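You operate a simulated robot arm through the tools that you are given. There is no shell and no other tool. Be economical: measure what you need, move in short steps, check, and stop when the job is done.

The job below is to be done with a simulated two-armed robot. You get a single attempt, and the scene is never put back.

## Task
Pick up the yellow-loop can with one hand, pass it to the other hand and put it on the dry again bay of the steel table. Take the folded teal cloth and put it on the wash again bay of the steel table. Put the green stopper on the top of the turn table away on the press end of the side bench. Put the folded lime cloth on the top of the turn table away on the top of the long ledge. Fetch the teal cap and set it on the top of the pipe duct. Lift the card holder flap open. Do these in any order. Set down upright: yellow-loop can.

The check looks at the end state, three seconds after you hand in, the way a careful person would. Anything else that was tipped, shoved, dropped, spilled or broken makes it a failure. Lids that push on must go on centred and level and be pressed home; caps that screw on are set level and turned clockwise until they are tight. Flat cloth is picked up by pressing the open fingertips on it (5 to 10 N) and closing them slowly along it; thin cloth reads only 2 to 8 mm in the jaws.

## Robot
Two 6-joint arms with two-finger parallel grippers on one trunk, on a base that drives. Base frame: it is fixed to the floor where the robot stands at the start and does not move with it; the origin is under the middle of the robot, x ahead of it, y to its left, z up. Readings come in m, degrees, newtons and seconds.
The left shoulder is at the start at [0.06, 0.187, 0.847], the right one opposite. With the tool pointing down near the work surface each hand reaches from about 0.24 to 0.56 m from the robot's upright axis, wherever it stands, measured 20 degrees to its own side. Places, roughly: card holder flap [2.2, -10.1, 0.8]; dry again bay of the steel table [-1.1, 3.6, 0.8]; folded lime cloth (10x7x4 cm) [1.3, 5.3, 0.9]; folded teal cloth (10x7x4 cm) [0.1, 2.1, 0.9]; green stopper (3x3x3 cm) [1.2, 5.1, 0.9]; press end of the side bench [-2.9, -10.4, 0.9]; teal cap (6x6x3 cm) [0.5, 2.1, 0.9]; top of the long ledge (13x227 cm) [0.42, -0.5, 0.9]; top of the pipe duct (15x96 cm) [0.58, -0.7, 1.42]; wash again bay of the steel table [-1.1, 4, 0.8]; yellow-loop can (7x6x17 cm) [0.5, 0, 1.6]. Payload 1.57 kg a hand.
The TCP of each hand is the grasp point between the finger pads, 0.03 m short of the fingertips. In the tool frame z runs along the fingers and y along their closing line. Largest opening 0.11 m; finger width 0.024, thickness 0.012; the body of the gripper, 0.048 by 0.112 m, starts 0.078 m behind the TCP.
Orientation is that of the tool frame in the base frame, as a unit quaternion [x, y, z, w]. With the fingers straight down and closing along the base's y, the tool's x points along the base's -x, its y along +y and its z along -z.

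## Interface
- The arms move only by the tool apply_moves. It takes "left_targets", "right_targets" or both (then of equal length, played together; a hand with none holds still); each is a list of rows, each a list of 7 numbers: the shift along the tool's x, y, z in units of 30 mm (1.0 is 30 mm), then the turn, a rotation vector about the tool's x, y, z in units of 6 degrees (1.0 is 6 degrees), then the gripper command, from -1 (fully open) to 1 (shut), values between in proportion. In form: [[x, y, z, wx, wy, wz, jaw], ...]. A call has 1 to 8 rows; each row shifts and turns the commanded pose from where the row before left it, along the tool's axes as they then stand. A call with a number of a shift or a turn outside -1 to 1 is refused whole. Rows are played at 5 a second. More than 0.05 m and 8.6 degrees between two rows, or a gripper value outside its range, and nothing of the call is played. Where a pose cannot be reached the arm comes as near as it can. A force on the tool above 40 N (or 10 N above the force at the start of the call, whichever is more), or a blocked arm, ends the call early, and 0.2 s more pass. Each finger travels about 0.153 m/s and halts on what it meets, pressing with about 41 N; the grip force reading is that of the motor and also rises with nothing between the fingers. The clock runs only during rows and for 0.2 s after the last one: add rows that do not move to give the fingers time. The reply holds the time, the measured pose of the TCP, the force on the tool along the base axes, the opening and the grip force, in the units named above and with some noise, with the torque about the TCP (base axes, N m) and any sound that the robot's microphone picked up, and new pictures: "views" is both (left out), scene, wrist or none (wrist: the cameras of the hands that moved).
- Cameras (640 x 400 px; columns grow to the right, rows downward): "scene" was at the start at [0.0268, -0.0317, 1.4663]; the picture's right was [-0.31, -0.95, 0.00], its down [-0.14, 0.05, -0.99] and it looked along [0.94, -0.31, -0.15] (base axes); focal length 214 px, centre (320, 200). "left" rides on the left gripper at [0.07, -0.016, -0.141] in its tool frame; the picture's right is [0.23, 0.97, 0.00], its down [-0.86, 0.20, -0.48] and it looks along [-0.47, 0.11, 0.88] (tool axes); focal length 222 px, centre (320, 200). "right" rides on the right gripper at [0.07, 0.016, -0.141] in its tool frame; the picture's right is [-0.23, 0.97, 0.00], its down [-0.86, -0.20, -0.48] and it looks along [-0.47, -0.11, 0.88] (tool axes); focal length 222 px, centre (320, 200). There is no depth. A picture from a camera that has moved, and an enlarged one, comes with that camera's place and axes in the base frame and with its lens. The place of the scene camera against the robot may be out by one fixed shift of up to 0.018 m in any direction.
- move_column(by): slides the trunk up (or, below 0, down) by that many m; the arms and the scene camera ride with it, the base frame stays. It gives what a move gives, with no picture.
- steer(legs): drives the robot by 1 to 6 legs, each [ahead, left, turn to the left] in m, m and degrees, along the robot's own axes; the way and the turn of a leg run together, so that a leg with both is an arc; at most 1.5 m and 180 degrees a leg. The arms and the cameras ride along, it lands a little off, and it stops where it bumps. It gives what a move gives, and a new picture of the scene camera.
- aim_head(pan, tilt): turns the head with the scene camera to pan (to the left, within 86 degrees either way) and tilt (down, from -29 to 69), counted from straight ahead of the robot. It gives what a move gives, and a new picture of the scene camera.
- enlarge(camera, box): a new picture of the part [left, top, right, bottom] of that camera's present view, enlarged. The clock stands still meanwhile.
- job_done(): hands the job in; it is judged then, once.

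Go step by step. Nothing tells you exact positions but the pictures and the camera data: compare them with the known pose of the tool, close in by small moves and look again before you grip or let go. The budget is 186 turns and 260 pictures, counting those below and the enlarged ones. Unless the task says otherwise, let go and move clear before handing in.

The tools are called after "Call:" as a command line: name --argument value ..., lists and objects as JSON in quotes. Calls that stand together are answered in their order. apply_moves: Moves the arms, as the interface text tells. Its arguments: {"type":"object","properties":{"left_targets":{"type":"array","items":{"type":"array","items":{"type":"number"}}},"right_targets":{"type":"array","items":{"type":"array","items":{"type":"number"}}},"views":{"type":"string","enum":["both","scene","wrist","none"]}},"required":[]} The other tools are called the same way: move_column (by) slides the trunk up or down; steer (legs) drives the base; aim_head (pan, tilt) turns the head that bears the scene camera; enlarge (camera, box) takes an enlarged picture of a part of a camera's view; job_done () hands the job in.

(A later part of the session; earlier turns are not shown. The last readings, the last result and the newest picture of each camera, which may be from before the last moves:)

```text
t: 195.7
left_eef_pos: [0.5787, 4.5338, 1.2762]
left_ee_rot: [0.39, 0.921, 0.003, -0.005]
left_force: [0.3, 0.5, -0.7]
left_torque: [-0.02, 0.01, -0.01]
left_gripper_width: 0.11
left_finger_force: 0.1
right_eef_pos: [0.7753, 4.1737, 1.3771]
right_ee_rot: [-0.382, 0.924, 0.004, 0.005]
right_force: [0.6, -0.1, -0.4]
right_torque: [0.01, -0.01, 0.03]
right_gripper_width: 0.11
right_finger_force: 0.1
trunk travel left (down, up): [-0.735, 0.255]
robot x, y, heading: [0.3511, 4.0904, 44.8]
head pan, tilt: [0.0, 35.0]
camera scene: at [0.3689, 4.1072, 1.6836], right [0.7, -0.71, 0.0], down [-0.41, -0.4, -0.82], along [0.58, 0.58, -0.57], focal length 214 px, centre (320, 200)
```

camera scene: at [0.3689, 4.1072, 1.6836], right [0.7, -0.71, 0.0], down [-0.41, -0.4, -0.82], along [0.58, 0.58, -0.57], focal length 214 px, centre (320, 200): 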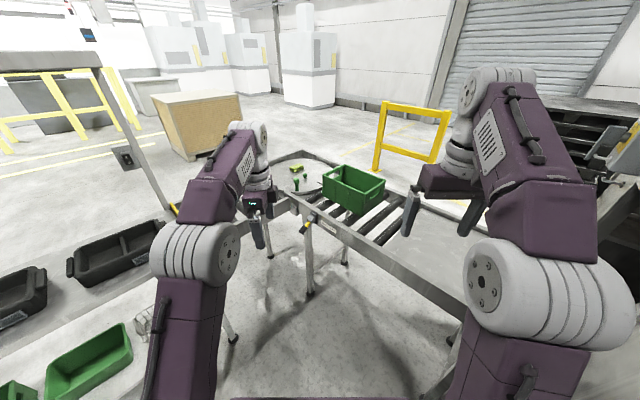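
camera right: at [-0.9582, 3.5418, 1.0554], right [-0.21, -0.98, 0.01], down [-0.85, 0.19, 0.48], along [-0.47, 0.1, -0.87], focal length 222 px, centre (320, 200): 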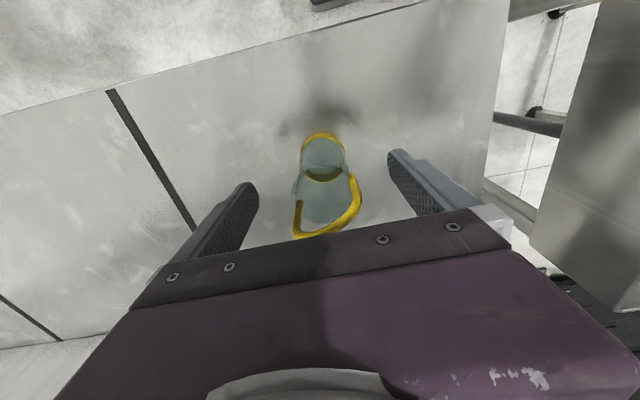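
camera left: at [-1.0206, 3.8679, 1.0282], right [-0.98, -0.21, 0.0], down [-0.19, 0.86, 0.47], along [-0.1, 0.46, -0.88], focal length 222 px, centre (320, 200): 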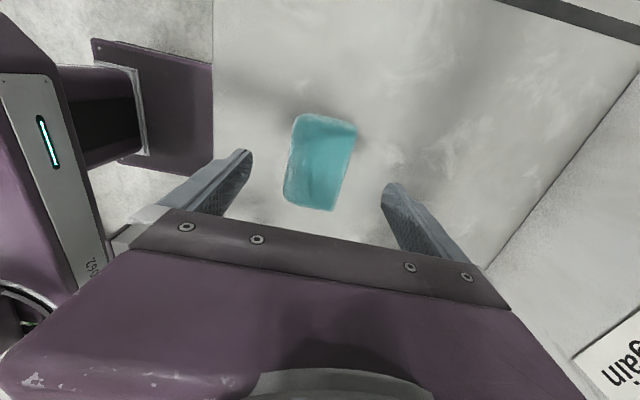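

The turn table disc carries the lime cloth and two green things. I'll zoom in.

Call:
enlarge --camera "scene" --box '[256, 140, 352, 200]'

```text
6.67 times, centred on (304, 170) of scene
camera zoom: at [0.3689, 4.1072, 1.6836], right [0.7, -0.71, 0.0], down [-0.41, -0.4, -0.82], along [0.58, 0.58, -0.57], focal length 1430 px, centre (427, 400)
```

zoom: 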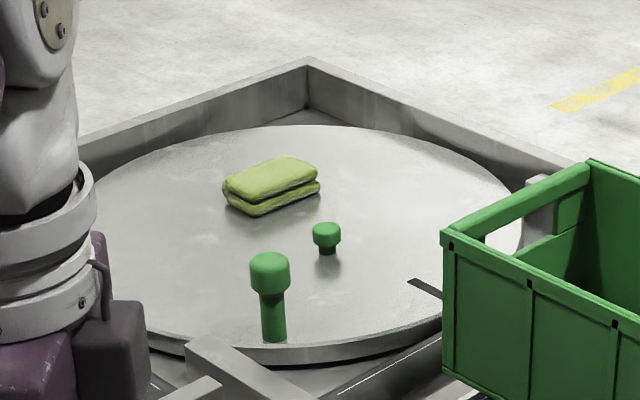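

The small green stopper (3 cm) lies near the disc centre, the lime cloth behind it, and a taller green plug in front. I'll line up with the inner corner of the L and close in carefully.

Call:
steer --legs '[[0, 0.17, 0], [0.65, 0, 0]]'

Call:
aim_head --pan 0 --tilt 50

```text
t: 200.4
left_eef_pos: [0.9142, 5.1137, 1.2751]
left_ee_rot: [0.383, 0.924, 0.002, -0.005]
left_force: [-0.3, -0.3, -0.1]
left_torque: [0.0, -0.01, 0.02]
left_gripper_width: 0.1099
left_finger_force: 0.1
right_eef_pos: [1.1134, 4.7567, 1.3763]
right_ee_rot: [-0.389, 0.921, 0.004, 0.004]
right_force: [0.3, 0.2, 0.0]
right_torque: [-0.02, -0.01, -0.02]
right_gripper_width: 0.1099
right_finger_force: 0.0
trunk travel left (down, up): [-0.735, 0.255]
robot x, y, heading: [0.6903, 4.6668, 45.5]
head pan, tilt: [0.0, 35.0]
camera scene: at [0.7084, 4.6841, 1.6836], right [0.72, -0.7, 0.0], down [-0.4, -0.41, -0.82], along [0.57, 0.59, -0.57], focal length 214 px, centre (320, 200)
```

scene: 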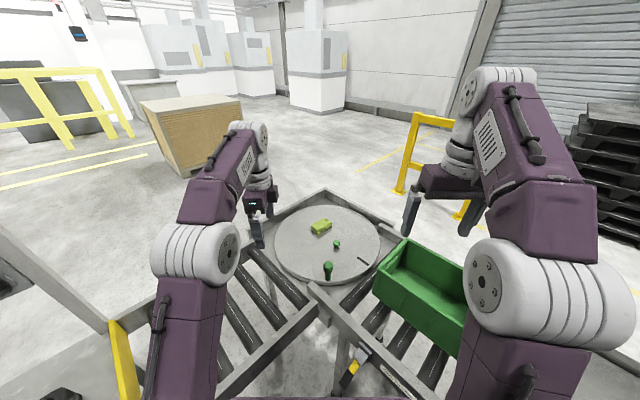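

```text
t: 201.2
left_eef_pos: [0.9154, 5.1148, 1.275]
left_ee_rot: [0.384, 0.923, 0.003, -0.004]
left_force: [1.3, -0.2, -0.2]
left_torque: [-0.03, -0.02, 0.01]
left_gripper_width: 0.11
left_finger_force: 0.0
right_eef_pos: [1.1152, 4.7569, 1.3761]
right_ee_rot: [-0.388, 0.922, 0.005, 0.004]
right_force: [-1.2, 0.7, 0.4]
right_torque: [0.01, 0.02, -0.01]
right_gripper_width: 0.1099
right_finger_force: 0.1
trunk travel left (down, up): [-0.735, 0.255]
robot x, y, heading: [0.6928, 4.6656, 45.5]
head pan, tilt: [0.0, 50.0]
camera scene: at [0.7019, 4.6774, 1.6619], right [0.72, -0.7, 0.0], down [-0.54, -0.55, -0.64], along [0.45, 0.46, -0.77], focal length 214 px, centre (320, 200)
```

scene: 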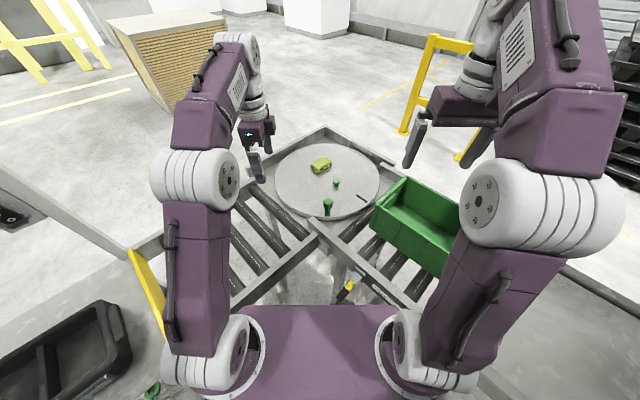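

Triangulating: the stopper is at about (1.22, 5.10), matching the listed place, and the lime cloth at about (1.26, 5.24), surface near 0.95. I'll creep closer.

Call:
steer --legs '[[0.12, 0, 0]]'

```text
t: 202.4
left_eef_pos: [0.9979, 5.1989, 1.2753]
left_ee_rot: [0.385, 0.923, 0.004, -0.004]
left_force: [0.0, 0.5, -0.1]
left_torque: [0.01, -0.01, -0.04]
left_gripper_width: 0.1102
left_finger_force: 0.1
right_eef_pos: [1.1969, 4.841, 1.3759]
right_ee_rot: [-0.388, 0.922, 0.005, 0.005]
right_force: [0.1, -0.3, -0.7]
right_torque: [-0.01, -0.01, -0.01]
right_gripper_width: 0.1098
right_finger_force: 0.1
trunk travel left (down, up): [-0.735, 0.255]
robot x, y, heading: [0.7731, 4.7535, 45.5]
head pan, tilt: [0.0, 50.0]
camera scene: at [0.784, 4.7614, 1.6619], right [0.71, -0.7, 0.0], down [-0.54, -0.55, -0.64], along [0.45, 0.46, -0.77], focal length 214 px, centre (320, 200)
```

scene: 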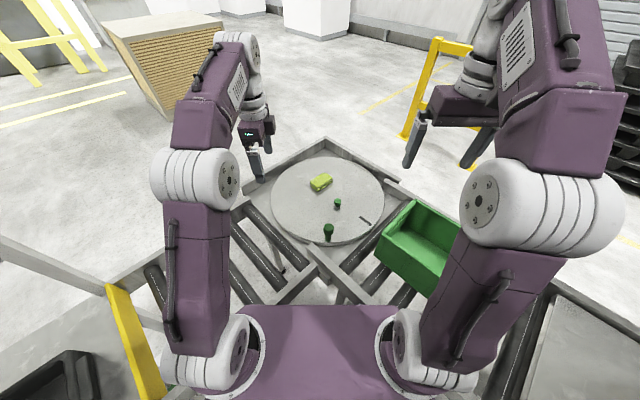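

No bump yet. I'll go another 0.1 closer.

Call:
steer --legs '[[0.1, 0, 0]]'

```text
t: 203.3
left_eef_pos: [1.0282, 5.2263, 1.2757]
left_ee_rot: [0.387, 0.922, 0.002, -0.004]
left_force: [0.0, -0.2, -0.4]
left_torque: [-0.03, 0.04, -0.01]
left_gripper_width: 0.1098
left_finger_force: 0.1
right_eef_pos: [1.2253, 4.8668, 1.3757]
right_ee_rot: [-0.384, 0.923, 0.005, 0.003]
right_force: [0.3, -0.2, -1.1]
right_torque: [-0.03, 0.06, 0.0]
right_gripper_width: 0.1097
right_finger_force: 0.0
trunk travel left (down, up): [-0.735, 0.255]
robot x, y, heading: [0.7987, 4.7792, 45.2]
head pan, tilt: [0.0, 50.0]
stopped in leg 1: the robot was blocked; the commanded pose is now the measured one
camera scene: at [0.8116, 4.7909, 1.6618], right [0.71, -0.71, 0.0], down [-0.54, -0.54, -0.64], along [0.45, 0.45, -0.77], focal length 214 px, centre (320, 200)
```

scene: 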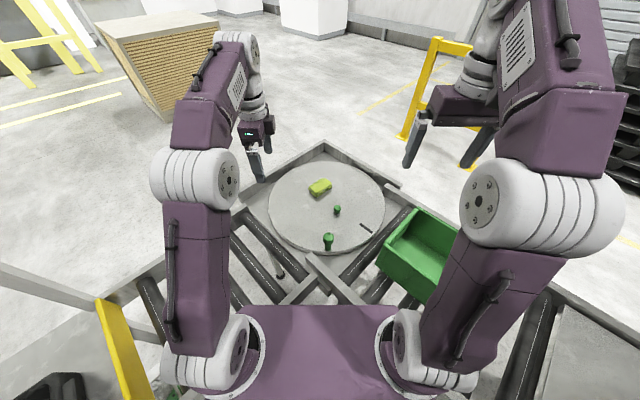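

The robot touched the frame's corner and stopped. The stopper is about 0.54 m away, the lime cloth 0.66 m. I'll zoom in on the disc to see the cloth's orientation.

Call:
enlarge --camera "scene" --box '[256, 150, 400, 240]'

```text
4.44 times, centred on (328, 195) of scene
camera zoom: at [0.8116, 4.7909, 1.6618], right [0.71, -0.71, 0.0], down [-0.54, -0.54, -0.64], along [0.45, 0.45, -0.77], focal length 953 px, centre (284, 222)
```

zoom: 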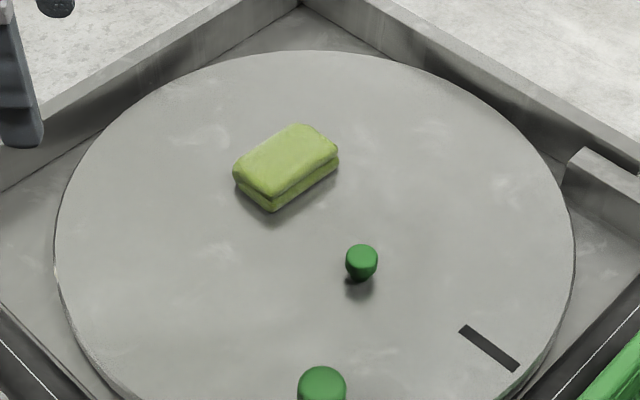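

The lime cloth's long side runs along world x. First the stopper with the right hand: I'll bring it over the stopper in stages.

Call:
apply_moves --right_targets '[[0, 0, 1, 0, 0, 0, -1], [0, 0, 1, 0, 0, 0, -1], [0, 0, 1, 0, 0, 0, -1], [-0.9, 0.9, 0.5, 0, 0, 0, -1], [-0.9, 0.9, 0.5, 0, 0, 0, -1], [-0.9, 0.9, 0.5, 0, 0, 0, -1], [-0.9, 0.9, 0.5, 0, 0, 0, -1], [-0.9, 0.9, 0.5, 0, 0, 0, -1]]' --views "wrist"

```text
t: 205.2
left_eef_pos: [1.0264, 5.226, 1.2739]
left_ee_rot: [0.387, 0.922, 0.003, -0.004]
left_force: [0.5, -0.8, 0.8]
left_torque: [-0.06, 0.03, -0.02]
left_gripper_width: 0.1099
left_finger_force: 0.1
right_eef_pos: [1.2207, 5.058, 1.2153]
right_ee_rot: [-0.383, 0.924, 0.004, 0.006]
right_force: [-1.0, 1.5, 0.5]
right_torque: [-0.02, 0.0, -0.02]
right_gripper_width: 0.1101
right_finger_force: 0.0
trunk travel left (down, up): [-0.735, 0.255]
robot x, y, heading: [0.798, 4.7768, 45.2]
head pan, tilt: [0.0, 50.0]
camera right: at [1.1581, 5.0175, 1.3577], right [-0.53, 0.85, 0.01], down [0.74, 0.46, 0.49], along [0.41, 0.26, -0.87], focal length 222 px, centre (320, 200)
```

right: 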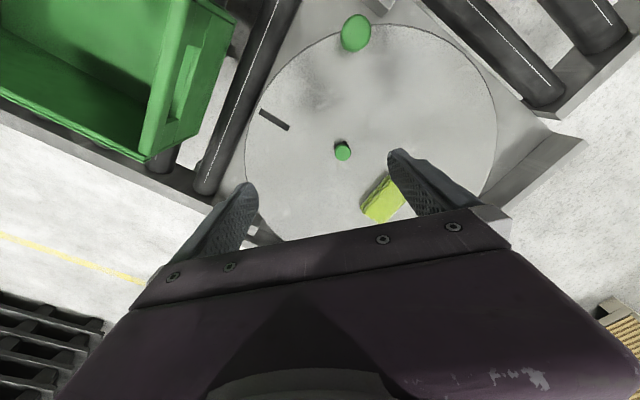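

The stopper is at (1.233, 5.114), centre z ≈ 0.970. I'll move over it and partly down.

Call:
apply_moves --right_targets '[[-0.8, 0.5, 0.6, 0, 0, 0, -0.6], [-0.8, 0.54, 0.6, 0, 0, 0, -0.4], [0, 0, 1, 0, 0, 0, -0.2], [0, 0, 1, 0, 0, 0, -0.2], [0, 0, 1, 0, 0, 0, -0.2], [0, 0, 0, 0, 0, 0, -0.2]]' --views "wrist"

```text
t: 206.6
left_eef_pos: [1.0243, 5.2224, 1.2772]
left_ee_rot: [0.387, 0.922, 0.003, -0.005]
left_force: [0.4, 0.6, 0.0]
left_torque: [0.02, -0.03, 0.02]
left_gripper_width: 0.1099
left_finger_force: 0.1
right_eef_pos: [1.2347, 5.1138, 1.0914]
right_ee_rot: [-0.383, 0.924, 0.006, 0.006]
right_force: [0.0, -1.4, 0.2]
right_torque: [0.01, 0.0, 0.0]
right_gripper_width: 0.0661
right_finger_force: 0.2
trunk travel left (down, up): [-0.735, 0.255]
robot x, y, heading: [0.7971, 4.7793, 45.1]
head pan, tilt: [0.0, 50.0]
camera right: at [1.1715, 5.0735, 1.2329], right [-0.53, 0.85, 0.01], down [0.74, 0.46, 0.49], along [0.41, 0.27, -0.87], focal length 222 px, centre (320, 200)
```

right: 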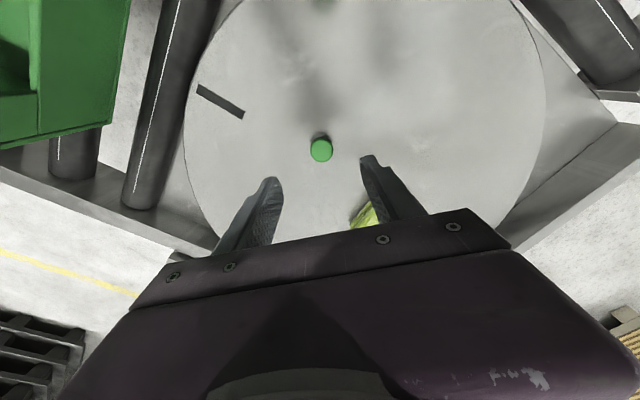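

Aligned. I'll go down and close on the stopper.

Call:
apply_moves --right_targets '[[0, 0.1, 0.9, 0, 0, 0, -0.2], [0, 0, 0.9, 0, 0, 0, -0.2], [0, 0, 0.9, 0, 0, 0, -0.2], [0, 0, 0.6, 0, 0, 0, -0.2], [0, 0, 0, 0, 0, 0, 0.2], [0, 0, 0, 0, 0, 0, 0.7], [0, 0, 0, 0, 0, 0, 0.7]]' --views "wrist"

```text
t: 208.2
left_eef_pos: [1.0269, 5.2235, 1.2758]
left_ee_rot: [0.388, 0.922, 0.004, -0.005]
left_force: [0.3, -0.9, 0.0]
left_torque: [-0.03, 0.01, -0.01]
left_gripper_width: 0.1098
left_finger_force: 0.0
right_eef_pos: [1.2323, 5.1201, 0.9912]
right_ee_rot: [-0.384, 0.923, 0.004, 0.005]
right_force: [-0.1, -0.1, 0.4]
right_torque: [-0.01, 0.01, 0.0]
right_gripper_width: 0.0165
right_finger_force: 0.1
trunk travel left (down, up): [-0.735, 0.255]
robot x, y, heading: [0.8002, 4.7805, 45.0]
head pan, tilt: [0.0, 50.0]
camera right: at [1.1702, 5.0793, 1.1334], right [-0.53, 0.85, 0.01], down [0.74, 0.46, 0.49], along [0.41, 0.26, -0.87], focal length 222 px, centre (320, 200)
```

right: 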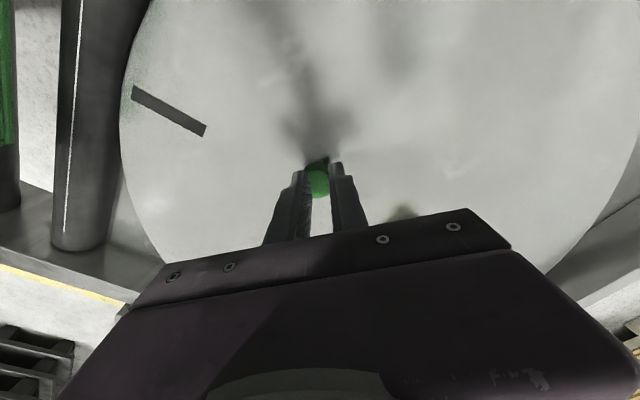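

The jaw closed above the stopper; it sits lower than I estimated. I'll reopen and look again.

Call:
apply_moves --right_targets '[[0, 0, 0, 0, 0, 0, 0], [0, 0, 0, 0, 0, 0, -0.2], [0, 0, 0, 0, 0, 0, -0.2]]' --views "wrist"

```text
t: 208.9
left_eef_pos: [1.0268, 5.2251, 1.2751]
left_ee_rot: [0.388, 0.922, 0.004, -0.004]
left_force: [-0.3, 0.2, 0.0]
left_torque: [0.0, 0.0, -0.01]
left_gripper_width: 0.1098
left_finger_force: 0.0
right_eef_pos: [1.2325, 5.1201, 0.992]
right_ee_rot: [-0.385, 0.923, 0.004, 0.004]
right_force: [0.8, 0.0, 1.6]
right_torque: [0.0, -0.04, -0.03]
right_gripper_width: 0.0658
right_finger_force: 0.0
trunk travel left (down, up): [-0.735, 0.255]
robot x, y, heading: [0.7985, 4.7795, 45.0]
head pan, tilt: [0.0, 50.0]
camera right: at [1.1701, 5.0792, 1.1336], right [-0.53, 0.85, 0.01], down [0.74, 0.46, 0.49], along [0.41, 0.26, -0.87], focal length 222 px, centre (320, 200)
```

right: 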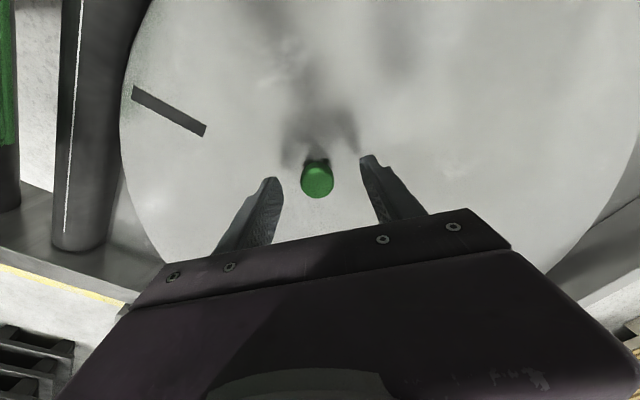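

Using the head size the stopper's head centre is about (1.243, 5.123, 0.944). I'll shift 1 cm forward, go down 30 mm and close.

Call:
apply_moves --right_targets '[[-0.32, -0.15, 0.3, 0, 0, 0, -0.2], [0, 0, 0.4, 0, 0, 0, -0.2], [0, 0, 0.4, 0, 0, 0, -0.2], [0, 0, 0, 0, 0, 0, 0.1], [0, 0, 0, 0, 0, 0, 0.4], [0, 0, 0, 0, 0, 0, 0.8], [0, 0, 0, 0, 0, 0, 0.8]]' --views "wrist"

```text
t: 210.6
left_eef_pos: [1.0263, 5.2224, 1.2778]
left_ee_rot: [0.388, 0.922, 0.005, -0.004]
left_force: [-1.0, 0.0, -0.3]
left_torque: [0.0, -0.01, 0.0]
left_gripper_width: 0.1099
left_finger_force: 0.1
right_eef_pos: [1.2446, 5.1222, 0.9603]
right_ee_rot: [-0.384, 0.923, 0.006, 0.007]
right_force: [8.6, -4.7, 17.5]
right_torque: [-0.49, -0.39, 0.14]
right_gripper_width: 0.0277
right_finger_force: 38.4
trunk travel left (down, up): [-0.735, 0.255]
robot x, y, heading: [0.7972, 4.7803, 45.1]
head pan, tilt: [0.0, 50.0]
camera right: at [1.1819, 5.0814, 1.1016], right [-0.53, 0.85, 0.01], down [0.74, 0.46, 0.49], along [0.41, 0.27, -0.87], focal length 222 px, centre (320, 200)
```

right: 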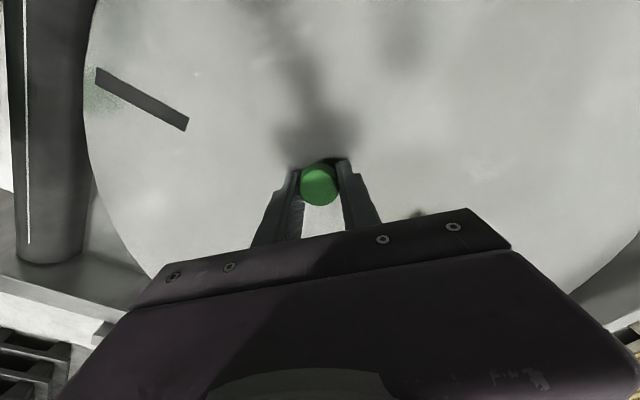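

Gripped at 27.7 mm. I'll lift gently and check it comes along.

Call:
apply_moves --right_targets '[[0, 0, -0.2, 0, 0, 0, 1], [0, 0, -0.4, 0, 0, 0, 1], [0, 0, -0.6, 0, 0, 0, 1], [0, 0, -0.8, 0, 0, 0, 1], [0, 0, 0, 0, 0, 0, 1]]' --views "wrist"

```text
t: 211.8
left_eef_pos: [1.0258, 5.224, 1.2764]
left_ee_rot: [0.388, 0.922, 0.004, -0.004]
left_force: [0.3, -0.1, 0.0]
left_torque: [0.04, 0.02, 0.04]
left_gripper_width: 0.11
left_finger_force: 0.1
right_eef_pos: [1.2445, 5.1227, 1.0176]
right_ee_rot: [-0.384, 0.923, 0.004, 0.005]
right_force: [0.2, -0.7, 0.1]
right_torque: [-0.02, 0.0, -0.01]
right_gripper_width: 0.0278
right_finger_force: 38.1
trunk travel left (down, up): [-0.735, 0.255]
robot x, y, heading: [0.7945, 4.7778, 45.2]
head pan, tilt: [0.0, 50.0]
camera right: at [1.1813, 5.0819, 1.159], right [-0.53, 0.85, 0.01], down [0.74, 0.46, 0.49], along [0.41, 0.26, -0.87], focal length 222 px, centre (320, 200)
```

right: 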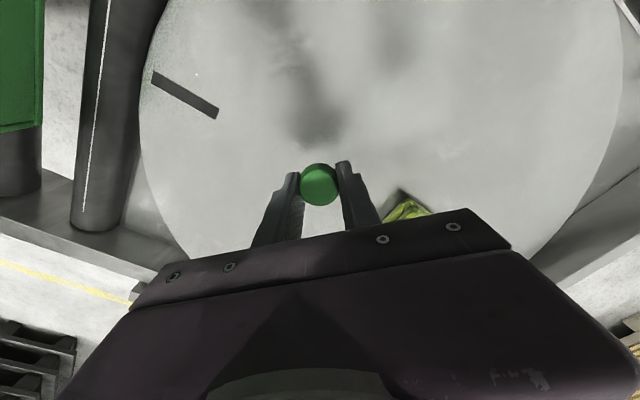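

Stopper held. I'll raise and retract the right hand, and meanwhile turn the left hand -45° to match the lime cloth.

Call:
apply_moves --right_targets '[[0, 0, -1, 0, 0, 0, 1], [0, 0, -1, 0, 0, 0, 1], [0, 0, -1, 0, 0, 0, 1], [0, 0, -1, 0, 0, 0, 1], [0.7, -0.9, -1, 0, 0, 0, 1], [0.7, -0.9, -1, 0, 0, 0, 1], [0.7, -0.9, 0, 0, 0, 0, 1], [0.7, -0.9, 0, 0, 0, 0, 1]]' --left_targets '[[0, 0, 0, 0, 0, -1, -1], [0, 0, 0, 0, 0, -1, -1], [0, 0, 0, 0, 0, -1, -1], [0, 0, 0, 0, 0, -1, -1], [0, 0, 0, 0, 0, -1, -1], [0, 0, 0, 0, 0, -1, -1], [0, 0, 0, 0, 0, -1, -1], [0, 0, 0, 0, 0, -0.5, -1]]' --views "wrist"

```text
t: 213.6
left_eef_pos: [1.0261, 5.2228, 1.2773]
left_ee_rot: [0.004, 1.0, 0.006, -0.002]
left_force: [-0.5, -0.1, 0.0]
left_torque: [0.01, -0.01, 0.02]
left_gripper_width: 0.1101
left_finger_force: 0.1
right_eef_pos: [1.2592, 4.9826, 1.1969]
right_ee_rot: [-0.384, 0.923, 0.006, 0.005]
right_force: [0.5, -0.5, -0.2]
right_torque: [0.06, -0.04, 0.01]
right_gripper_width: 0.0275
right_finger_force: 38.1
trunk travel left (down, up): [-0.735, 0.255]
robot x, y, heading: [0.7958, 4.7777, 44.9]
head pan, tilt: [0.0, 50.0]
camera right: at [1.1967, 4.9415, 1.3381], right [-0.53, 0.85, 0.01], down [0.74, 0.46, 0.49], along [0.41, 0.27, -0.87], focal length 222 px, centre (320, 200)
camera left: at [0.9566, 5.205, 1.4185], right [-0.22, 0.98, 0.01], down [0.86, 0.19, 0.48], along [0.46, 0.11, -0.88], focal length 222 px, centre (320, 200)
```

right: 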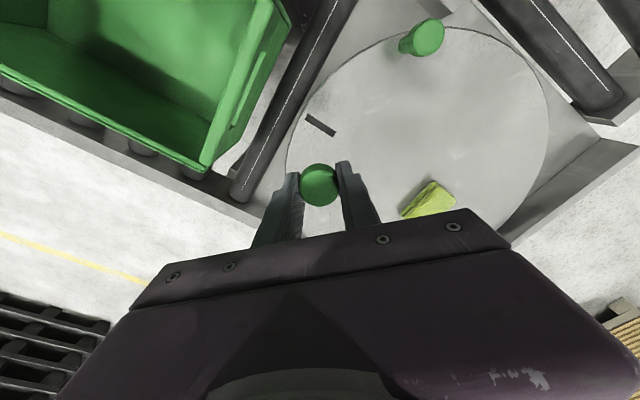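
left: 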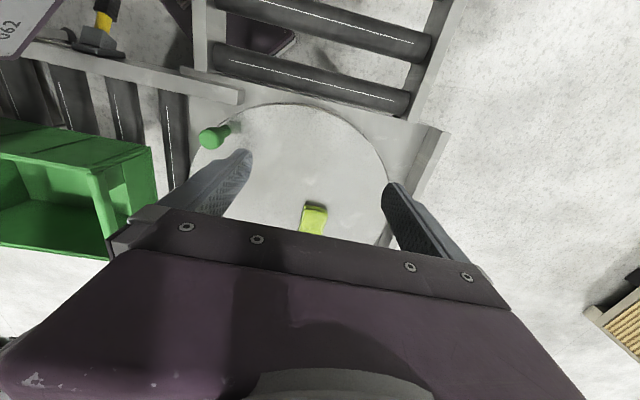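

The lime cloth's centre is about (1.262, 5.247) by both wrist views. I'll bring the left hand down and forward, then tilt it 30° for reach.

Call:
apply_moves --left_targets '[[-0.7, 0.16, 0.9, 0, 0, 0, -1], [-0.7, 0.16, 0.9, 0, 0, 0, -1], [-0.7, 0.16, 0.9, 0, 0, 0, -1], [-0.7, 0.16, 0.9, 0, -1, 0, -1], [-0.7, 0.16, 0.7, 0, -1, 0, -1], [0, 0, 0, 0, -1, 0, -1], [0, 0, 0, 0, -1, 0, -1], [0, 0, 0, 0, -1, 0, -1]]' --views "both"

```text
t: 215.3
left_eef_pos: [1.132, 5.2505, 1.1497]
left_ee_rot: [0.006, 0.966, 0.005, 0.258]
left_force: [0.2, -0.3, -0.2]
left_torque: [0.01, -0.01, -0.01]
left_gripper_width: 0.1102
left_finger_force: 0.0
right_eef_pos: [1.2591, 4.985, 1.1959]
right_ee_rot: [-0.383, 0.924, 0.005, 0.005]
right_force: [-0.1, -0.1, -1.0]
right_torque: [0.02, 0.01, 0.0]
right_gripper_width: 0.0278
right_finger_force: 38.6
trunk travel left (down, up): [-0.735, 0.255]
robot x, y, heading: [0.7976, 4.7803, 45.1]
head pan, tilt: [0.0, 50.0]
camera scene: at [0.8083, 4.7896, 1.6619], right [0.71, -0.71, 0.0], down [-0.54, -0.54, -0.64], along [0.45, 0.46, -0.77], focal length 214 px, centre (320, 200)
camera left: at [1.0013, 5.2333, 1.237], right [-0.19, 0.98, -0.1], down [0.51, 0.19, 0.84], along [0.84, 0.11, -0.53], focal length 222 px, centre (320, 200)
```

scene: 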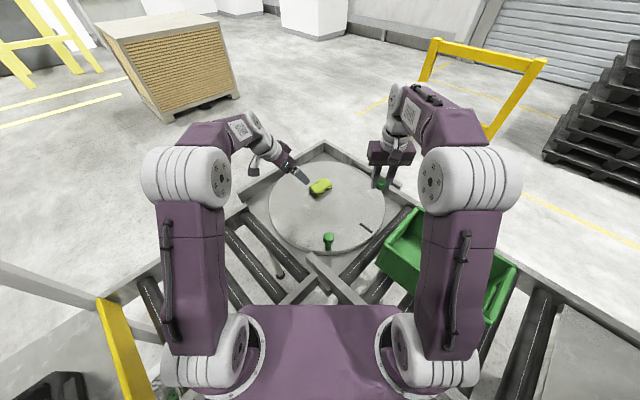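
left: 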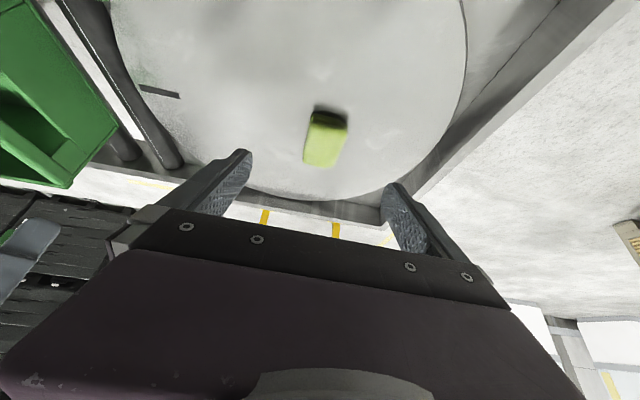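

The tilted pose works. I'll advance along the fingers toward the cloth, leaving the last bit.

Call:
apply_moves --left_targets '[[-0.1, 0.1, 1, 0, 0, 0, -1], [-0.1, 0.1, 1, 0, 0, 0, -1], [-0.1, 0, 1, 0, 0, 0, -1], [-0.1, 0, 1, 0, 0, 0, -1], [0, 0, 1, 0, 0, 0, -1], [0, 0, 0.5, 0, 0, 0, -1], [0, 0, 0, 0, 0, 0, -1]]' --views "wrist"

```text
t: 216.9
left_eef_pos: [1.2241, 5.2555, 1.012]
left_ee_rot: [0.006, 0.967, 0.003, 0.256]
left_force: [-0.7, -0.5, 0.3]
left_torque: [-0.02, 0.03, 0.03]
left_gripper_width: 0.11
left_finger_force: 0.0
right_eef_pos: [1.2598, 4.9854, 1.1953]
right_ee_rot: [-0.384, 0.923, 0.005, 0.005]
right_force: [-1.5, 0.2, -1.2]
right_torque: [-0.01, 0.02, 0.0]
right_gripper_width: 0.028
right_finger_force: 38.4
trunk travel left (down, up): [-0.735, 0.255]
robot x, y, heading: [0.7992, 4.7811, 45.2]
head pan, tilt: [0.0, 50.0]
camera left: at [1.0929, 5.2391, 1.0996], right [-0.19, 0.98, -0.1], down [0.51, 0.19, 0.84], along [0.84, 0.1, -0.53], focal length 222 px, centre (320, 200)
```

left: 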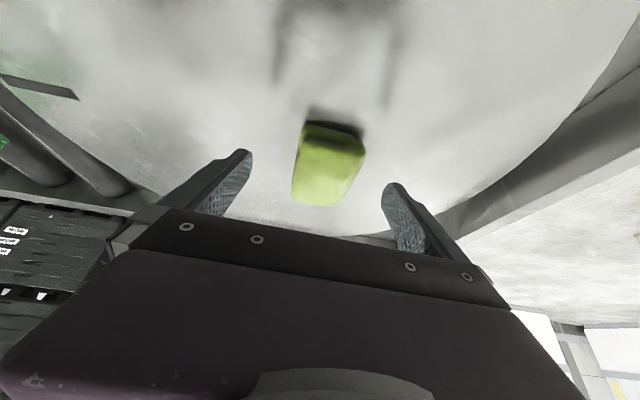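

Cloth centred in the jaw. I'll go the last 6 cm with the final bit slow, then close.

Call:
apply_moves --left_targets '[[-0.1, 0.15, 0.7, 0, 0, 0, -1], [-0.1, 0, 0.7, 0, 0, 0, -1], [-0.07, 0, 0.4, 0, 0, 0, -1], [0, 0, 0.2, 0, 0, 0, -1], [0, 0, 0, 0, 0, 0, -1]]' --views "wrist"

```text
t: 218.2
left_eef_pos: [1.2605, 5.2596, 0.9632]
left_ee_rot: [0.006, 0.967, 0.003, 0.256]
left_force: [0.8, 0.7, -1.0]
left_torque: [0.0, 0.01, 0.0]
left_gripper_width: 0.1099
left_finger_force: 0.0
right_eef_pos: [1.2589, 4.9841, 1.1966]
right_ee_rot: [-0.383, 0.924, 0.005, 0.005]
right_force: [0.5, 0.6, 0.2]
right_torque: [-0.03, -0.02, 0.04]
right_gripper_width: 0.0276
right_finger_force: 37.6
trunk travel left (down, up): [-0.735, 0.255]
robot x, y, heading: [0.7999, 4.7807, 44.9]
head pan, tilt: [0.0, 50.0]
camera left: at [1.1294, 5.2436, 1.0505], right [-0.19, 0.98, -0.1], down [0.51, 0.19, 0.84], along [0.84, 0.1, -0.53], focal length 222 px, centre (320, 200)
```

left: 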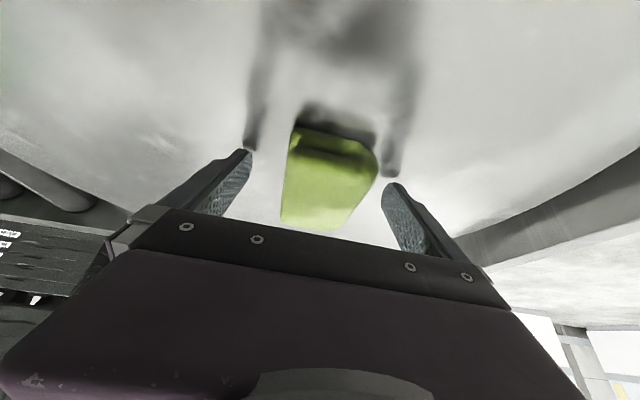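

The tips are just above the surface. I'll go down 5 mm more and close.

Call:
apply_moves --left_targets '[[0.1, 0, 0.17, 0, 0, 0, -1], [0, 0, 0, 0, 0, 0, -0.5], [0, 0, 0, 0, 0, 0, 0], [0, 0, 0, 0, 0, 0, 0.4], [0, 0, 0, 0, 0, 0, 1], [0, 0, 0, 0, 0, 0, 1], [0, 0, 0, 0, 0, 0, 1]]' --views "none"

Call:
apply_moves --left_targets '[[-0.05, 0, -0.1, 0, 0, 0, 1], [-0.15, 0, -0.25, 0, 0, 0, 1], [-0.2, 0, -0.35, 0, 0, 0, 1], [-0.25, 0, -0.45, 0, 0, 0, 1], [-0.25, 0, -0.45, 0, 0, 0, 1], [0, 0, 0, 0, 0, 0, 1]]' --views "wrist"

```text
t: 219.8
left_eef_pos: [1.2604, 5.2574, 0.9625]
left_ee_rot: [0.007, 0.966, 0.006, 0.26]
left_force: [5.7, -9.4, 30.9]
left_torque: [-1.35, -0.34, 0.1]
left_gripper_width: 0.0654
left_finger_force: 41.4
right_eef_pos: [1.2573, 4.9798, 1.1983]
right_ee_rot: [-0.383, 0.924, 0.007, 0.007]
right_force: [0.0, -0.4, 0.0]
right_torque: [0.0, -0.02, -0.02]
right_gripper_width: 0.0275
right_finger_force: 38.2
trunk travel left (down, up): [-0.735, 0.255]
robot x, y, heading: [0.7978, 4.781, 45.1]
head pan, tilt: [0.0, 50.0]
```

```text
t: 221.2
left_eef_pos: [1.2618, 5.2593, 1.0147]
left_ee_rot: [0.006, 0.967, 0.003, 0.257]
left_force: [-0.4, 0.2, -0.3]
left_torque: [0.0, 0.0, -0.03]
left_gripper_width: 0.0654
left_finger_force: 40.8
right_eef_pos: [1.2599, 4.9844, 1.1966]
right_ee_rot: [-0.383, 0.924, 0.005, 0.005]
right_force: [-0.1, 0.4, 0.8]
right_torque: [-0.04, 0.02, -0.02]
right_gripper_width: 0.0278
right_finger_force: 38.1
trunk travel left (down, up): [-0.735, 0.255]
robot x, y, heading: [0.7991, 4.7819, 45.1]
head pan, tilt: [0.0, 50.0]
camera left: at [1.1318, 5.2432, 1.102], right [-0.19, 0.98, -0.1], down [0.51, 0.19, 0.84], along [0.84, 0.1, -0.53], focal length 222 px, centre (320, 200)
```

left: 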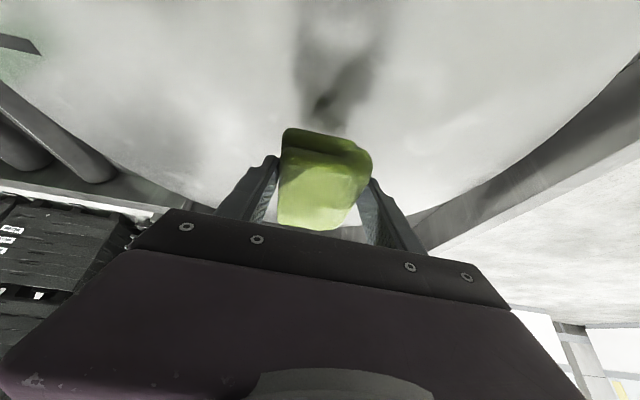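

Lime cloth held, stopper held. I'll raise the trunk, back out and drive to the long ledge at the start area.

Call:
move_column --by 0.2

Call:
steer --legs '[[-0.8, 0, 0], [-0.65, 0, 0], [0, 0, -45], [-0.12, -1.5, 0]]'

```text
t: 223.3
left_eef_pos: [1.2626, 5.2591, 1.2139]
left_ee_rot: [0.006, 0.967, 0.003, 0.256]
left_force: [0.5, -1.1, -0.9]
left_torque: [-0.03, 0.0, -0.01]
left_gripper_width: 0.0653
left_finger_force: 40.7
right_eef_pos: [1.2597, 4.9844, 1.395]
right_ee_rot: [-0.385, 0.923, 0.004, 0.004]
right_force: [0.0, -0.2, 0.0]
right_torque: [-0.03, 0.02, 0.01]
right_gripper_width: 0.0278
right_finger_force: 38.2
trunk travel left (down, up): [-0.935, 0.055]
robot x, y, heading: [0.7988, 4.7779, 45.0]
head pan, tilt: [0.0, 50.0]
```

```text
refused: leg 4 is longer than a leg can be; nothing moved
```

Call:
steer --legs '[[-0.8, 0, 0], [-0.65, 0, 0], [0, 0, -45], [-0.12, -1.4, 0]]'

```text
t: 239.4
left_eef_pos: [0.3249, 2.4003, 1.2141]
left_ee_rot: [0.365, 0.895, -0.093, 0.239]
left_force: [0.2, -0.2, -0.4]
left_torque: [-0.01, 0.07, 0.01]
left_gripper_width: 0.0651
left_finger_force: 40.6
right_eef_pos: [0.1337, 2.2024, 1.3956]
right_ee_rot: [-0.015, 1.0, 0.002, 0.006]
right_force: [-0.8, -0.8, 0.2]
right_torque: [-0.01, 0.01, 0.0]
right_gripper_width: 0.0278
right_finger_force: 38.2
trunk travel left (down, up): [-0.935, 0.055]
robot x, y, heading: [-0.3405, 2.3717, 1.6]
head pan, tilt: [0.0, 50.0]
camera scene: at [-0.3266, 2.3708, 1.8619], right [0.03, -1.0, 0.0], down [-0.77, -0.02, -0.64], along [0.64, 0.02, -0.77], focal length 214 px, centre (320, 200)
```

scene: 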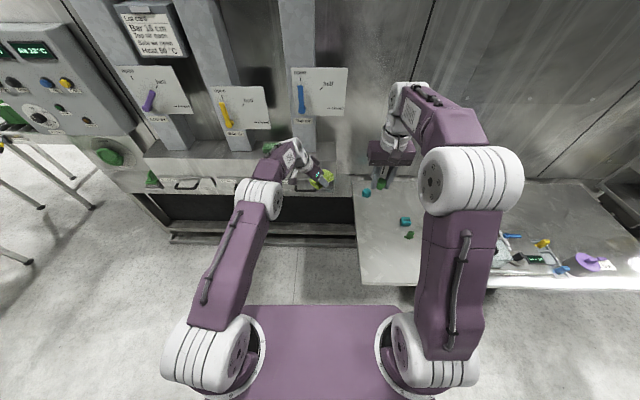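

Mid-way and safe. I'll turn the left hand about the vertical so its tilt points straight ahead of the robot, then pull it in a bit.

Call:
apply_moves --left_targets '[[0, 0, 0, -0.45, 0, -0.79, 1], [0, 0, 0, -0.45, 0, -0.79, 1], [0, 0, 0, -0.45, 0, -0.79, 1], [0, 0, 0, -0.45, 0, -0.79, 1], [0, 0, 0, -0.45, 0, -0.79, 1], [0, 0, 0, -0.45, 0, -0.79, 1], [0, 0, 0, -0.45, 0, -0.79, 1], [0, 0, 0, -0.45, 0, -0.79, 1]]' --views "none"

Call:
apply_moves --left_targets '[[0.866, 0, -0.5, 0, 0, 0, 1], [0.866, 0, -0.5, 0, 0, 0, 1], [0.866, 0, -0.5, 0, 0, 0, 1], [0.866, 0, -0.5, 0, 0, 0, 1], [0.866, 0, -0.5, 0, 0, 0, 1], [0, 0, 0, 0, 0, 0, 1]]' --views "wrist"

```text
t: 241.2
left_eef_pos: [0.3245, 2.3986, 1.2135]
left_ee_rot: [0.006, 0.966, 0.002, 0.26]
left_force: [-0.4, 0.3, -0.3]
left_torque: [0.0, 0.03, 0.02]
left_gripper_width: 0.0652
left_finger_force: 41.1
right_eef_pos: [0.1335, 2.2026, 1.3945]
right_ee_rot: [-0.014, 1.0, 0.003, 0.006]
right_force: [0.9, -0.2, 0.4]
right_torque: [-0.02, -0.01, 0.03]
right_gripper_width: 0.0278
right_finger_force: 38.2
trunk travel left (down, up): [-0.935, 0.055]
robot x, y, heading: [-0.3398, 2.3743, 1.7]
head pan, tilt: [0.0, 50.0]
```

```text
t: 242.6
left_eef_pos: [0.173, 2.4012, 1.2144]
left_ee_rot: [0.006, 0.966, 0.002, 0.26]
left_force: [0.2, -0.5, -0.4]
left_torque: [-0.01, 0.05, 0.03]
left_gripper_width: 0.0652
left_finger_force: 40.8
right_eef_pos: [0.1343, 2.2017, 1.3966]
right_ee_rot: [-0.014, 1.0, 0.002, 0.007]
right_force: [0.1, 0.2, -0.4]
right_torque: [0.01, 0.03, 0.01]
right_gripper_width: 0.0281
right_finger_force: 37.8
trunk travel left (down, up): [-0.935, 0.055]
robot x, y, heading: [-0.3428, 2.3723, 1.5]
head pan, tilt: [0.0, 50.0]
camera left: at [0.0423, 2.3853, 1.3016], right [-0.19, 0.98, -0.11], down [0.5, 0.19, 0.84], along [0.84, 0.1, -0.53], focal length 222 px, centre (320, 200)
```

left: 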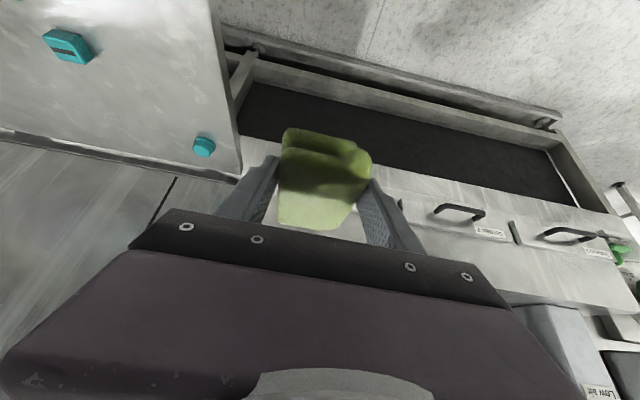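

Now on to the ledge.

Call:
steer --legs '[[0, 0, -1.5], [0, -1.4, 0], [0, -1.3, 0]]'

Call:
aim_head --pan 0 --tilt 40

```text
t: 256.1
left_eef_pos: [0.1447, -0.3354, 1.2157]
left_ee_rot: [0.036, 0.965, -0.006, 0.26]
left_force: [0.4, 0.1, -0.2]
left_torque: [-0.01, 0.0, 0.03]
left_gripper_width: 0.0648
left_finger_force: 40.6
right_eef_pos: [0.0912, -0.5309, 1.3968]
right_ee_rot: [0.018, 1.0, 0.002, 0.006]
right_force: [0.9, 0.3, 0.0]
right_torque: [-0.03, -0.01, -0.02]
right_gripper_width: 0.0281
right_finger_force: 37.9
trunk travel left (down, up): [-0.935, 0.055]
robot x, y, heading: [-0.3754, -0.3291, -2.1]
head pan, tilt: [0.0, 50.0]
camera scene: at [-0.3571, -0.3344, 1.8619], right [-0.04, -1.0, 0.0], down [-0.77, 0.03, -0.64], along [0.64, -0.02, -0.77], focal length 214 px, centre (320, 200)
```

scene: 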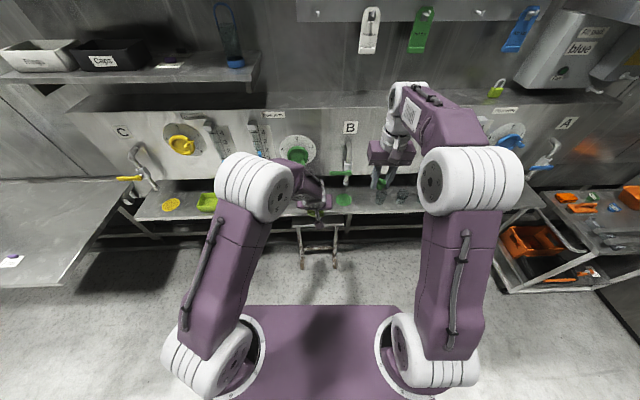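

```text
t: 256.8
left_eef_pos: [0.1434, -0.3354, 1.2143]
left_ee_rot: [0.037, 0.965, -0.007, 0.259]
left_force: [0.0, -0.5, -0.6]
left_torque: [0.01, 0.02, 0.01]
left_gripper_width: 0.0652
left_finger_force: 41.0
right_eef_pos: [0.0898, -0.5322, 1.3962]
right_ee_rot: [0.018, 1.0, 0.002, 0.006]
right_force: [-0.8, -0.1, 0.5]
right_torque: [0.04, 0.0, -0.01]
right_gripper_width: 0.028
right_finger_force: 38.6
trunk travel left (down, up): [-0.935, 0.055]
robot x, y, heading: [-0.3718, -0.3286, -1.8]
head pan, tilt: [0.0, 40.0]
camera scene: at [-0.3491, -0.3357, 1.876], right [-0.04, -1.0, 0.0], down [-0.64, 0.02, -0.77], along [0.77, -0.03, -0.64], focal length 214 px, centre (320, 200)
```

scene: 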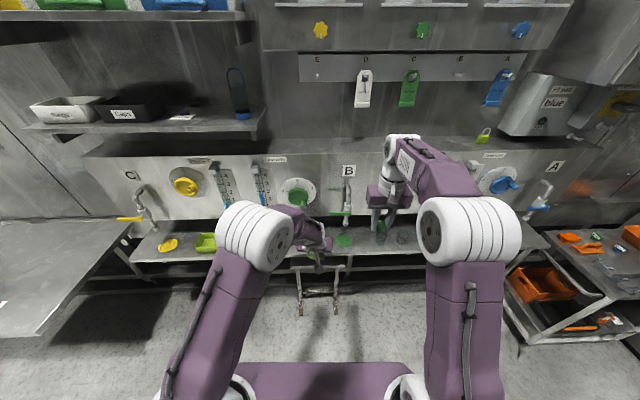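

The ledge has a free spot around y ≈ -0.27, between the card and the green disc. I'll pull the right hand in (clear of the tap), lower the trunk, then approach and check with the wrist camera.

Call:
apply_moves --right_targets '[[1, 0, 0, 0, 0, 0, 1], [1, 0, 0, 0, 0, 0, 1], [1, 0, 0, 0, 0, 0, 1], [1, 0, 0, 0, 0, 0, 1], [1, 0, 0, 0, 0, 0, 1]]' --views "none"

Call:
move_column --by -0.21

Call:
steer --legs '[[0, 0, 1.9], [0.13, 0.06, 0]]'

Call:
enlarge --camera "left" --box '[0, 0, 640, 400]'

```text
t: 258.0
left_eef_pos: [0.1428, -0.3359, 1.2158]
left_ee_rot: [0.036, 0.965, -0.007, 0.259]
left_force: [-0.7, -0.2, -0.8]
left_torque: [-0.02, -0.02, -0.01]
left_gripper_width: 0.0653
left_finger_force: 40.7
right_eef_pos: [-0.064, -0.5261, 1.3907]
right_ee_rot: [0.019, 1.0, 0.002, 0.008]
right_force: [-0.5, 0.0, 1.0]
right_torque: [-0.01, -0.06, 0.02]
right_gripper_width: 0.0276
right_finger_force: 37.9
trunk travel left (down, up): [-0.935, 0.055]
robot x, y, heading: [-0.3713, -0.3308, -2.0]
head pan, tilt: [0.0, 40.0]
```

```text
t: 260.3
left_eef_pos: [0.1436, -0.3367, 1.0045]
left_ee_rot: [0.036, 0.965, -0.006, 0.26]
left_force: [0.1, -0.2, 0.3]
left_torque: [0.0, 0.01, -0.04]
left_gripper_width: 0.0651
left_finger_force: 41.1
right_eef_pos: [-0.0605, -0.5251, 1.1794]
right_ee_rot: [0.018, 1.0, 0.002, 0.007]
right_force: [-0.5, 0.1, 0.4]
right_torque: [0.02, 0.0, 0.02]
right_gripper_width: 0.0279
right_finger_force: 37.8
trunk travel left (down, up): [-0.725, 0.265]
robot x, y, heading: [-0.3747, -0.3311, -2.0]
head pan, tilt: [0.0, 40.0]
```

```text
t: 262.0
left_eef_pos: [0.2751, -0.2609, 1.0061]
left_ee_rot: [0.021, 0.966, -0.002, 0.259]
left_force: [0.1, -0.7, -1.3]
left_torque: [-0.03, 0.0, 0.01]
left_gripper_width: 0.0649
left_finger_force: 40.7
right_eef_pos: [0.0766, -0.4572, 1.1801]
right_ee_rot: [0.002, 1.0, 0.002, 0.007]
right_force: [0.2, -0.3, -0.5]
right_torque: [0.01, -0.02, 0.01]
right_gripper_width: 0.0282
right_finger_force: 38.2
trunk travel left (down, up): [-0.725, 0.265]
robot x, y, heading: [-0.24, -0.2772, -0.5]
head pan, tilt: [0.0, 40.0]
camera scene: at [-0.2188, -0.2773, 1.6661], right [0.0, -1.0, 0.0], down [-0.64, 0.0, -0.77], along [0.77, 0.0, -0.64], focal length 214 px, centre (320, 200)
```

scene: 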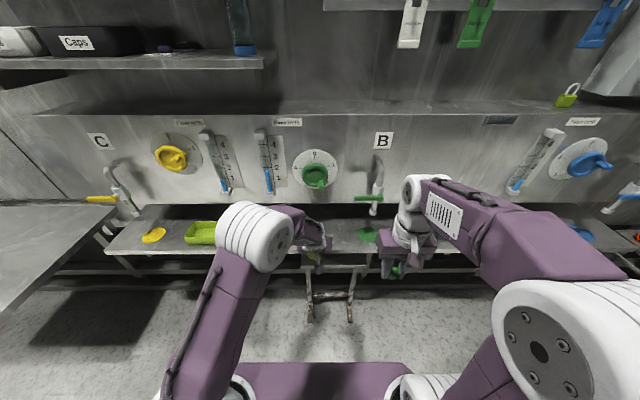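

```text
1.00 times, centred on (320, 200) of left
camera zoom: at [0.1434, -0.2725, 1.0923], right [-0.16, 0.98, -0.11], down [0.51, 0.17, 0.84], along [0.85, 0.08, -0.52], focal length 222 px, centre (320, 200)
```

zoom: 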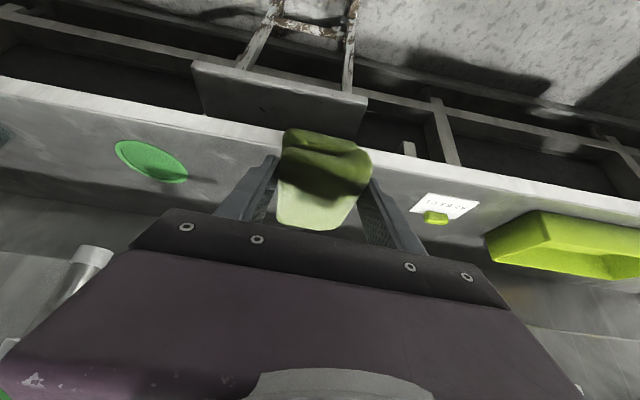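

The ledge's front edge is at x ≈ 0.353 as expected, and the spot is free. I'll drive ahead 0.138 and lower.

Call:
steer --legs '[[0.138, 0, 0]]'

Call:
enlarge --camera "left" --box '[0, 0, 640, 400]'

```text
t: 263.3
left_eef_pos: [0.4117, -0.2591, 1.0061]
left_ee_rot: [0.019, 0.965, -0.002, 0.261]
left_force: [-0.2, 0.3, -0.6]
left_torque: [0.0, 0.01, 0.02]
left_gripper_width: 0.0652
left_finger_force: 41.2
right_eef_pos: [0.2145, -0.4554, 1.1806]
right_ee_rot: [-0.001, 1.0, 0.002, 0.008]
right_force: [-0.6, 0.2, -0.7]
right_torque: [0.01, -0.05, 0.0]
right_gripper_width: 0.0281
right_finger_force: 37.9
trunk travel left (down, up): [-0.725, 0.265]
robot x, y, heading: [-0.1025, -0.2747, -0.2]
head pan, tilt: [0.0, 40.0]
camera scene: at [-0.0813, -0.2765, 1.6661], right [0.0, -1.0, 0.0], down [-0.64, 0.0, -0.77], along [0.77, 0.0, -0.64], focal length 214 px, centre (320, 200)
```

scene: 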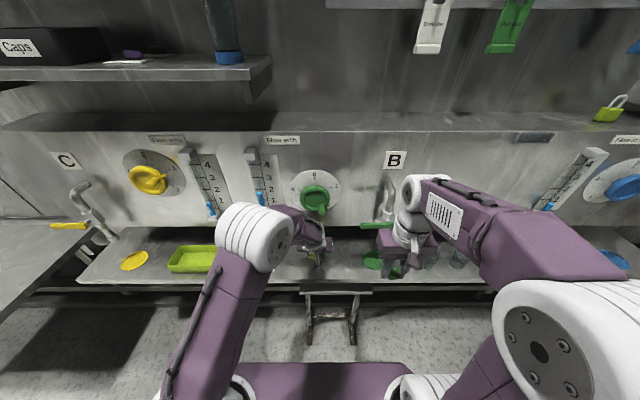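

```text
1.00 times, centred on (320, 200) of left
camera zoom: at [0.2807, -0.2713, 1.0922], right [-0.16, 0.98, -0.11], down [0.51, 0.18, 0.84], along [0.85, 0.08, -0.52], focal length 222 px, centre (320, 200)
```

zoom: 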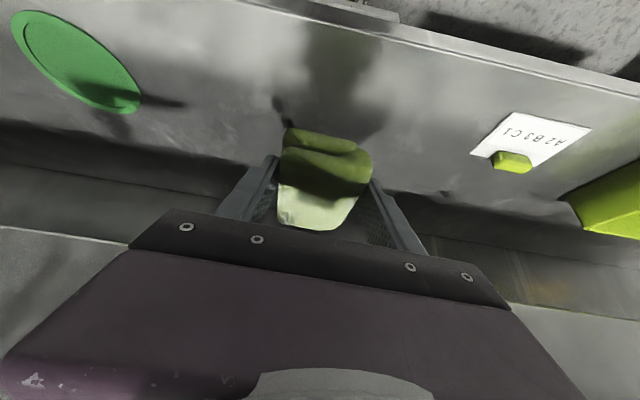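

Over the spot. I'll lower straight down, gently at the end.

Call:
apply_moves --left_targets '[[0.45, 0, 0.78, 0, 0, 0, 1], [0.4, 0, 0.69, 0, 0, 0, 1], [0.1, 0, 0.17, 0, 0, 0, 1], [0.1, 0, 0.17, 0, 0, 0, 1], [0, 0, 0, 0, 0, 0, 1]]' --views "wrist"

```text
t: 264.5
left_eef_pos: [0.4141, -0.2579, 0.9422]
left_ee_rot: [0.019, 0.966, -0.002, 0.259]
left_force: [0.6, 0.3, 0.3]
left_torque: [-0.01, -0.02, 0.02]
left_gripper_width: 0.0651
left_finger_force: 40.8
right_eef_pos: [0.2156, -0.4552, 1.1796]
right_ee_rot: [0.0, 1.0, 0.002, 0.006]
right_force: [-0.3, -0.1, -0.1]
right_torque: [0.03, 0.01, -0.01]
right_gripper_width: 0.0277
right_finger_force: 38.1
trunk travel left (down, up): [-0.725, 0.265]
robot x, y, heading: [-0.1025, -0.2738, 0.1]
head pan, tilt: [0.0, 40.0]
camera left: at [0.2828, -0.2709, 1.0296], right [-0.16, 0.98, -0.11], down [0.51, 0.18, 0.84], along [0.85, 0.08, -0.53], focal length 222 px, centre (320, 200)
```

left: 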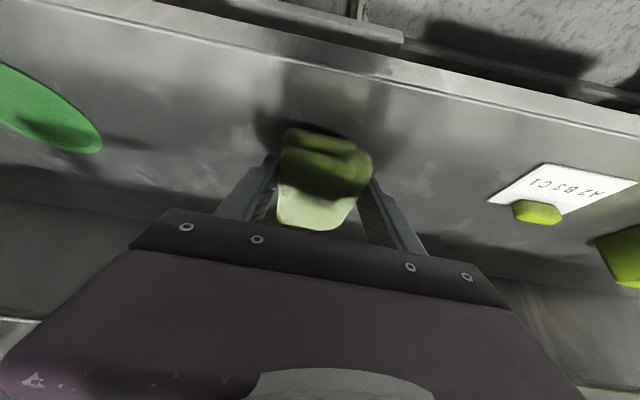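

Call:
apply_moves --left_targets '[[0.07, 0, 0.13, 0, 0, 0, 1], [0.07, 0, 0.13, 0, 0, 0, 1], [0, 0, 0, 0, 0, 0, 1]]' --views "none"

```text
t: 265.3
left_eef_pos: [0.415, -0.258, 0.9329]
left_ee_rot: [0.019, 0.966, -0.002, 0.259]
left_force: [-0.1, 0.3, -1.1]
left_torque: [-0.01, 0.0, 0.0]
left_gripper_width: 0.0651
left_finger_force: 41.0
right_eef_pos: [0.2151, -0.4567, 1.1805]
right_ee_rot: [0.0, 1.0, 0.003, 0.007]
right_force: [0.1, -0.8, -0.6]
right_torque: [-0.02, -0.01, -0.01]
right_gripper_width: 0.028
right_finger_force: 38.2
trunk travel left (down, up): [-0.725, 0.265]
robot x, y, heading: [-0.1023, -0.2722, -0.4]
head pan, tilt: [0.0, 40.0]
```

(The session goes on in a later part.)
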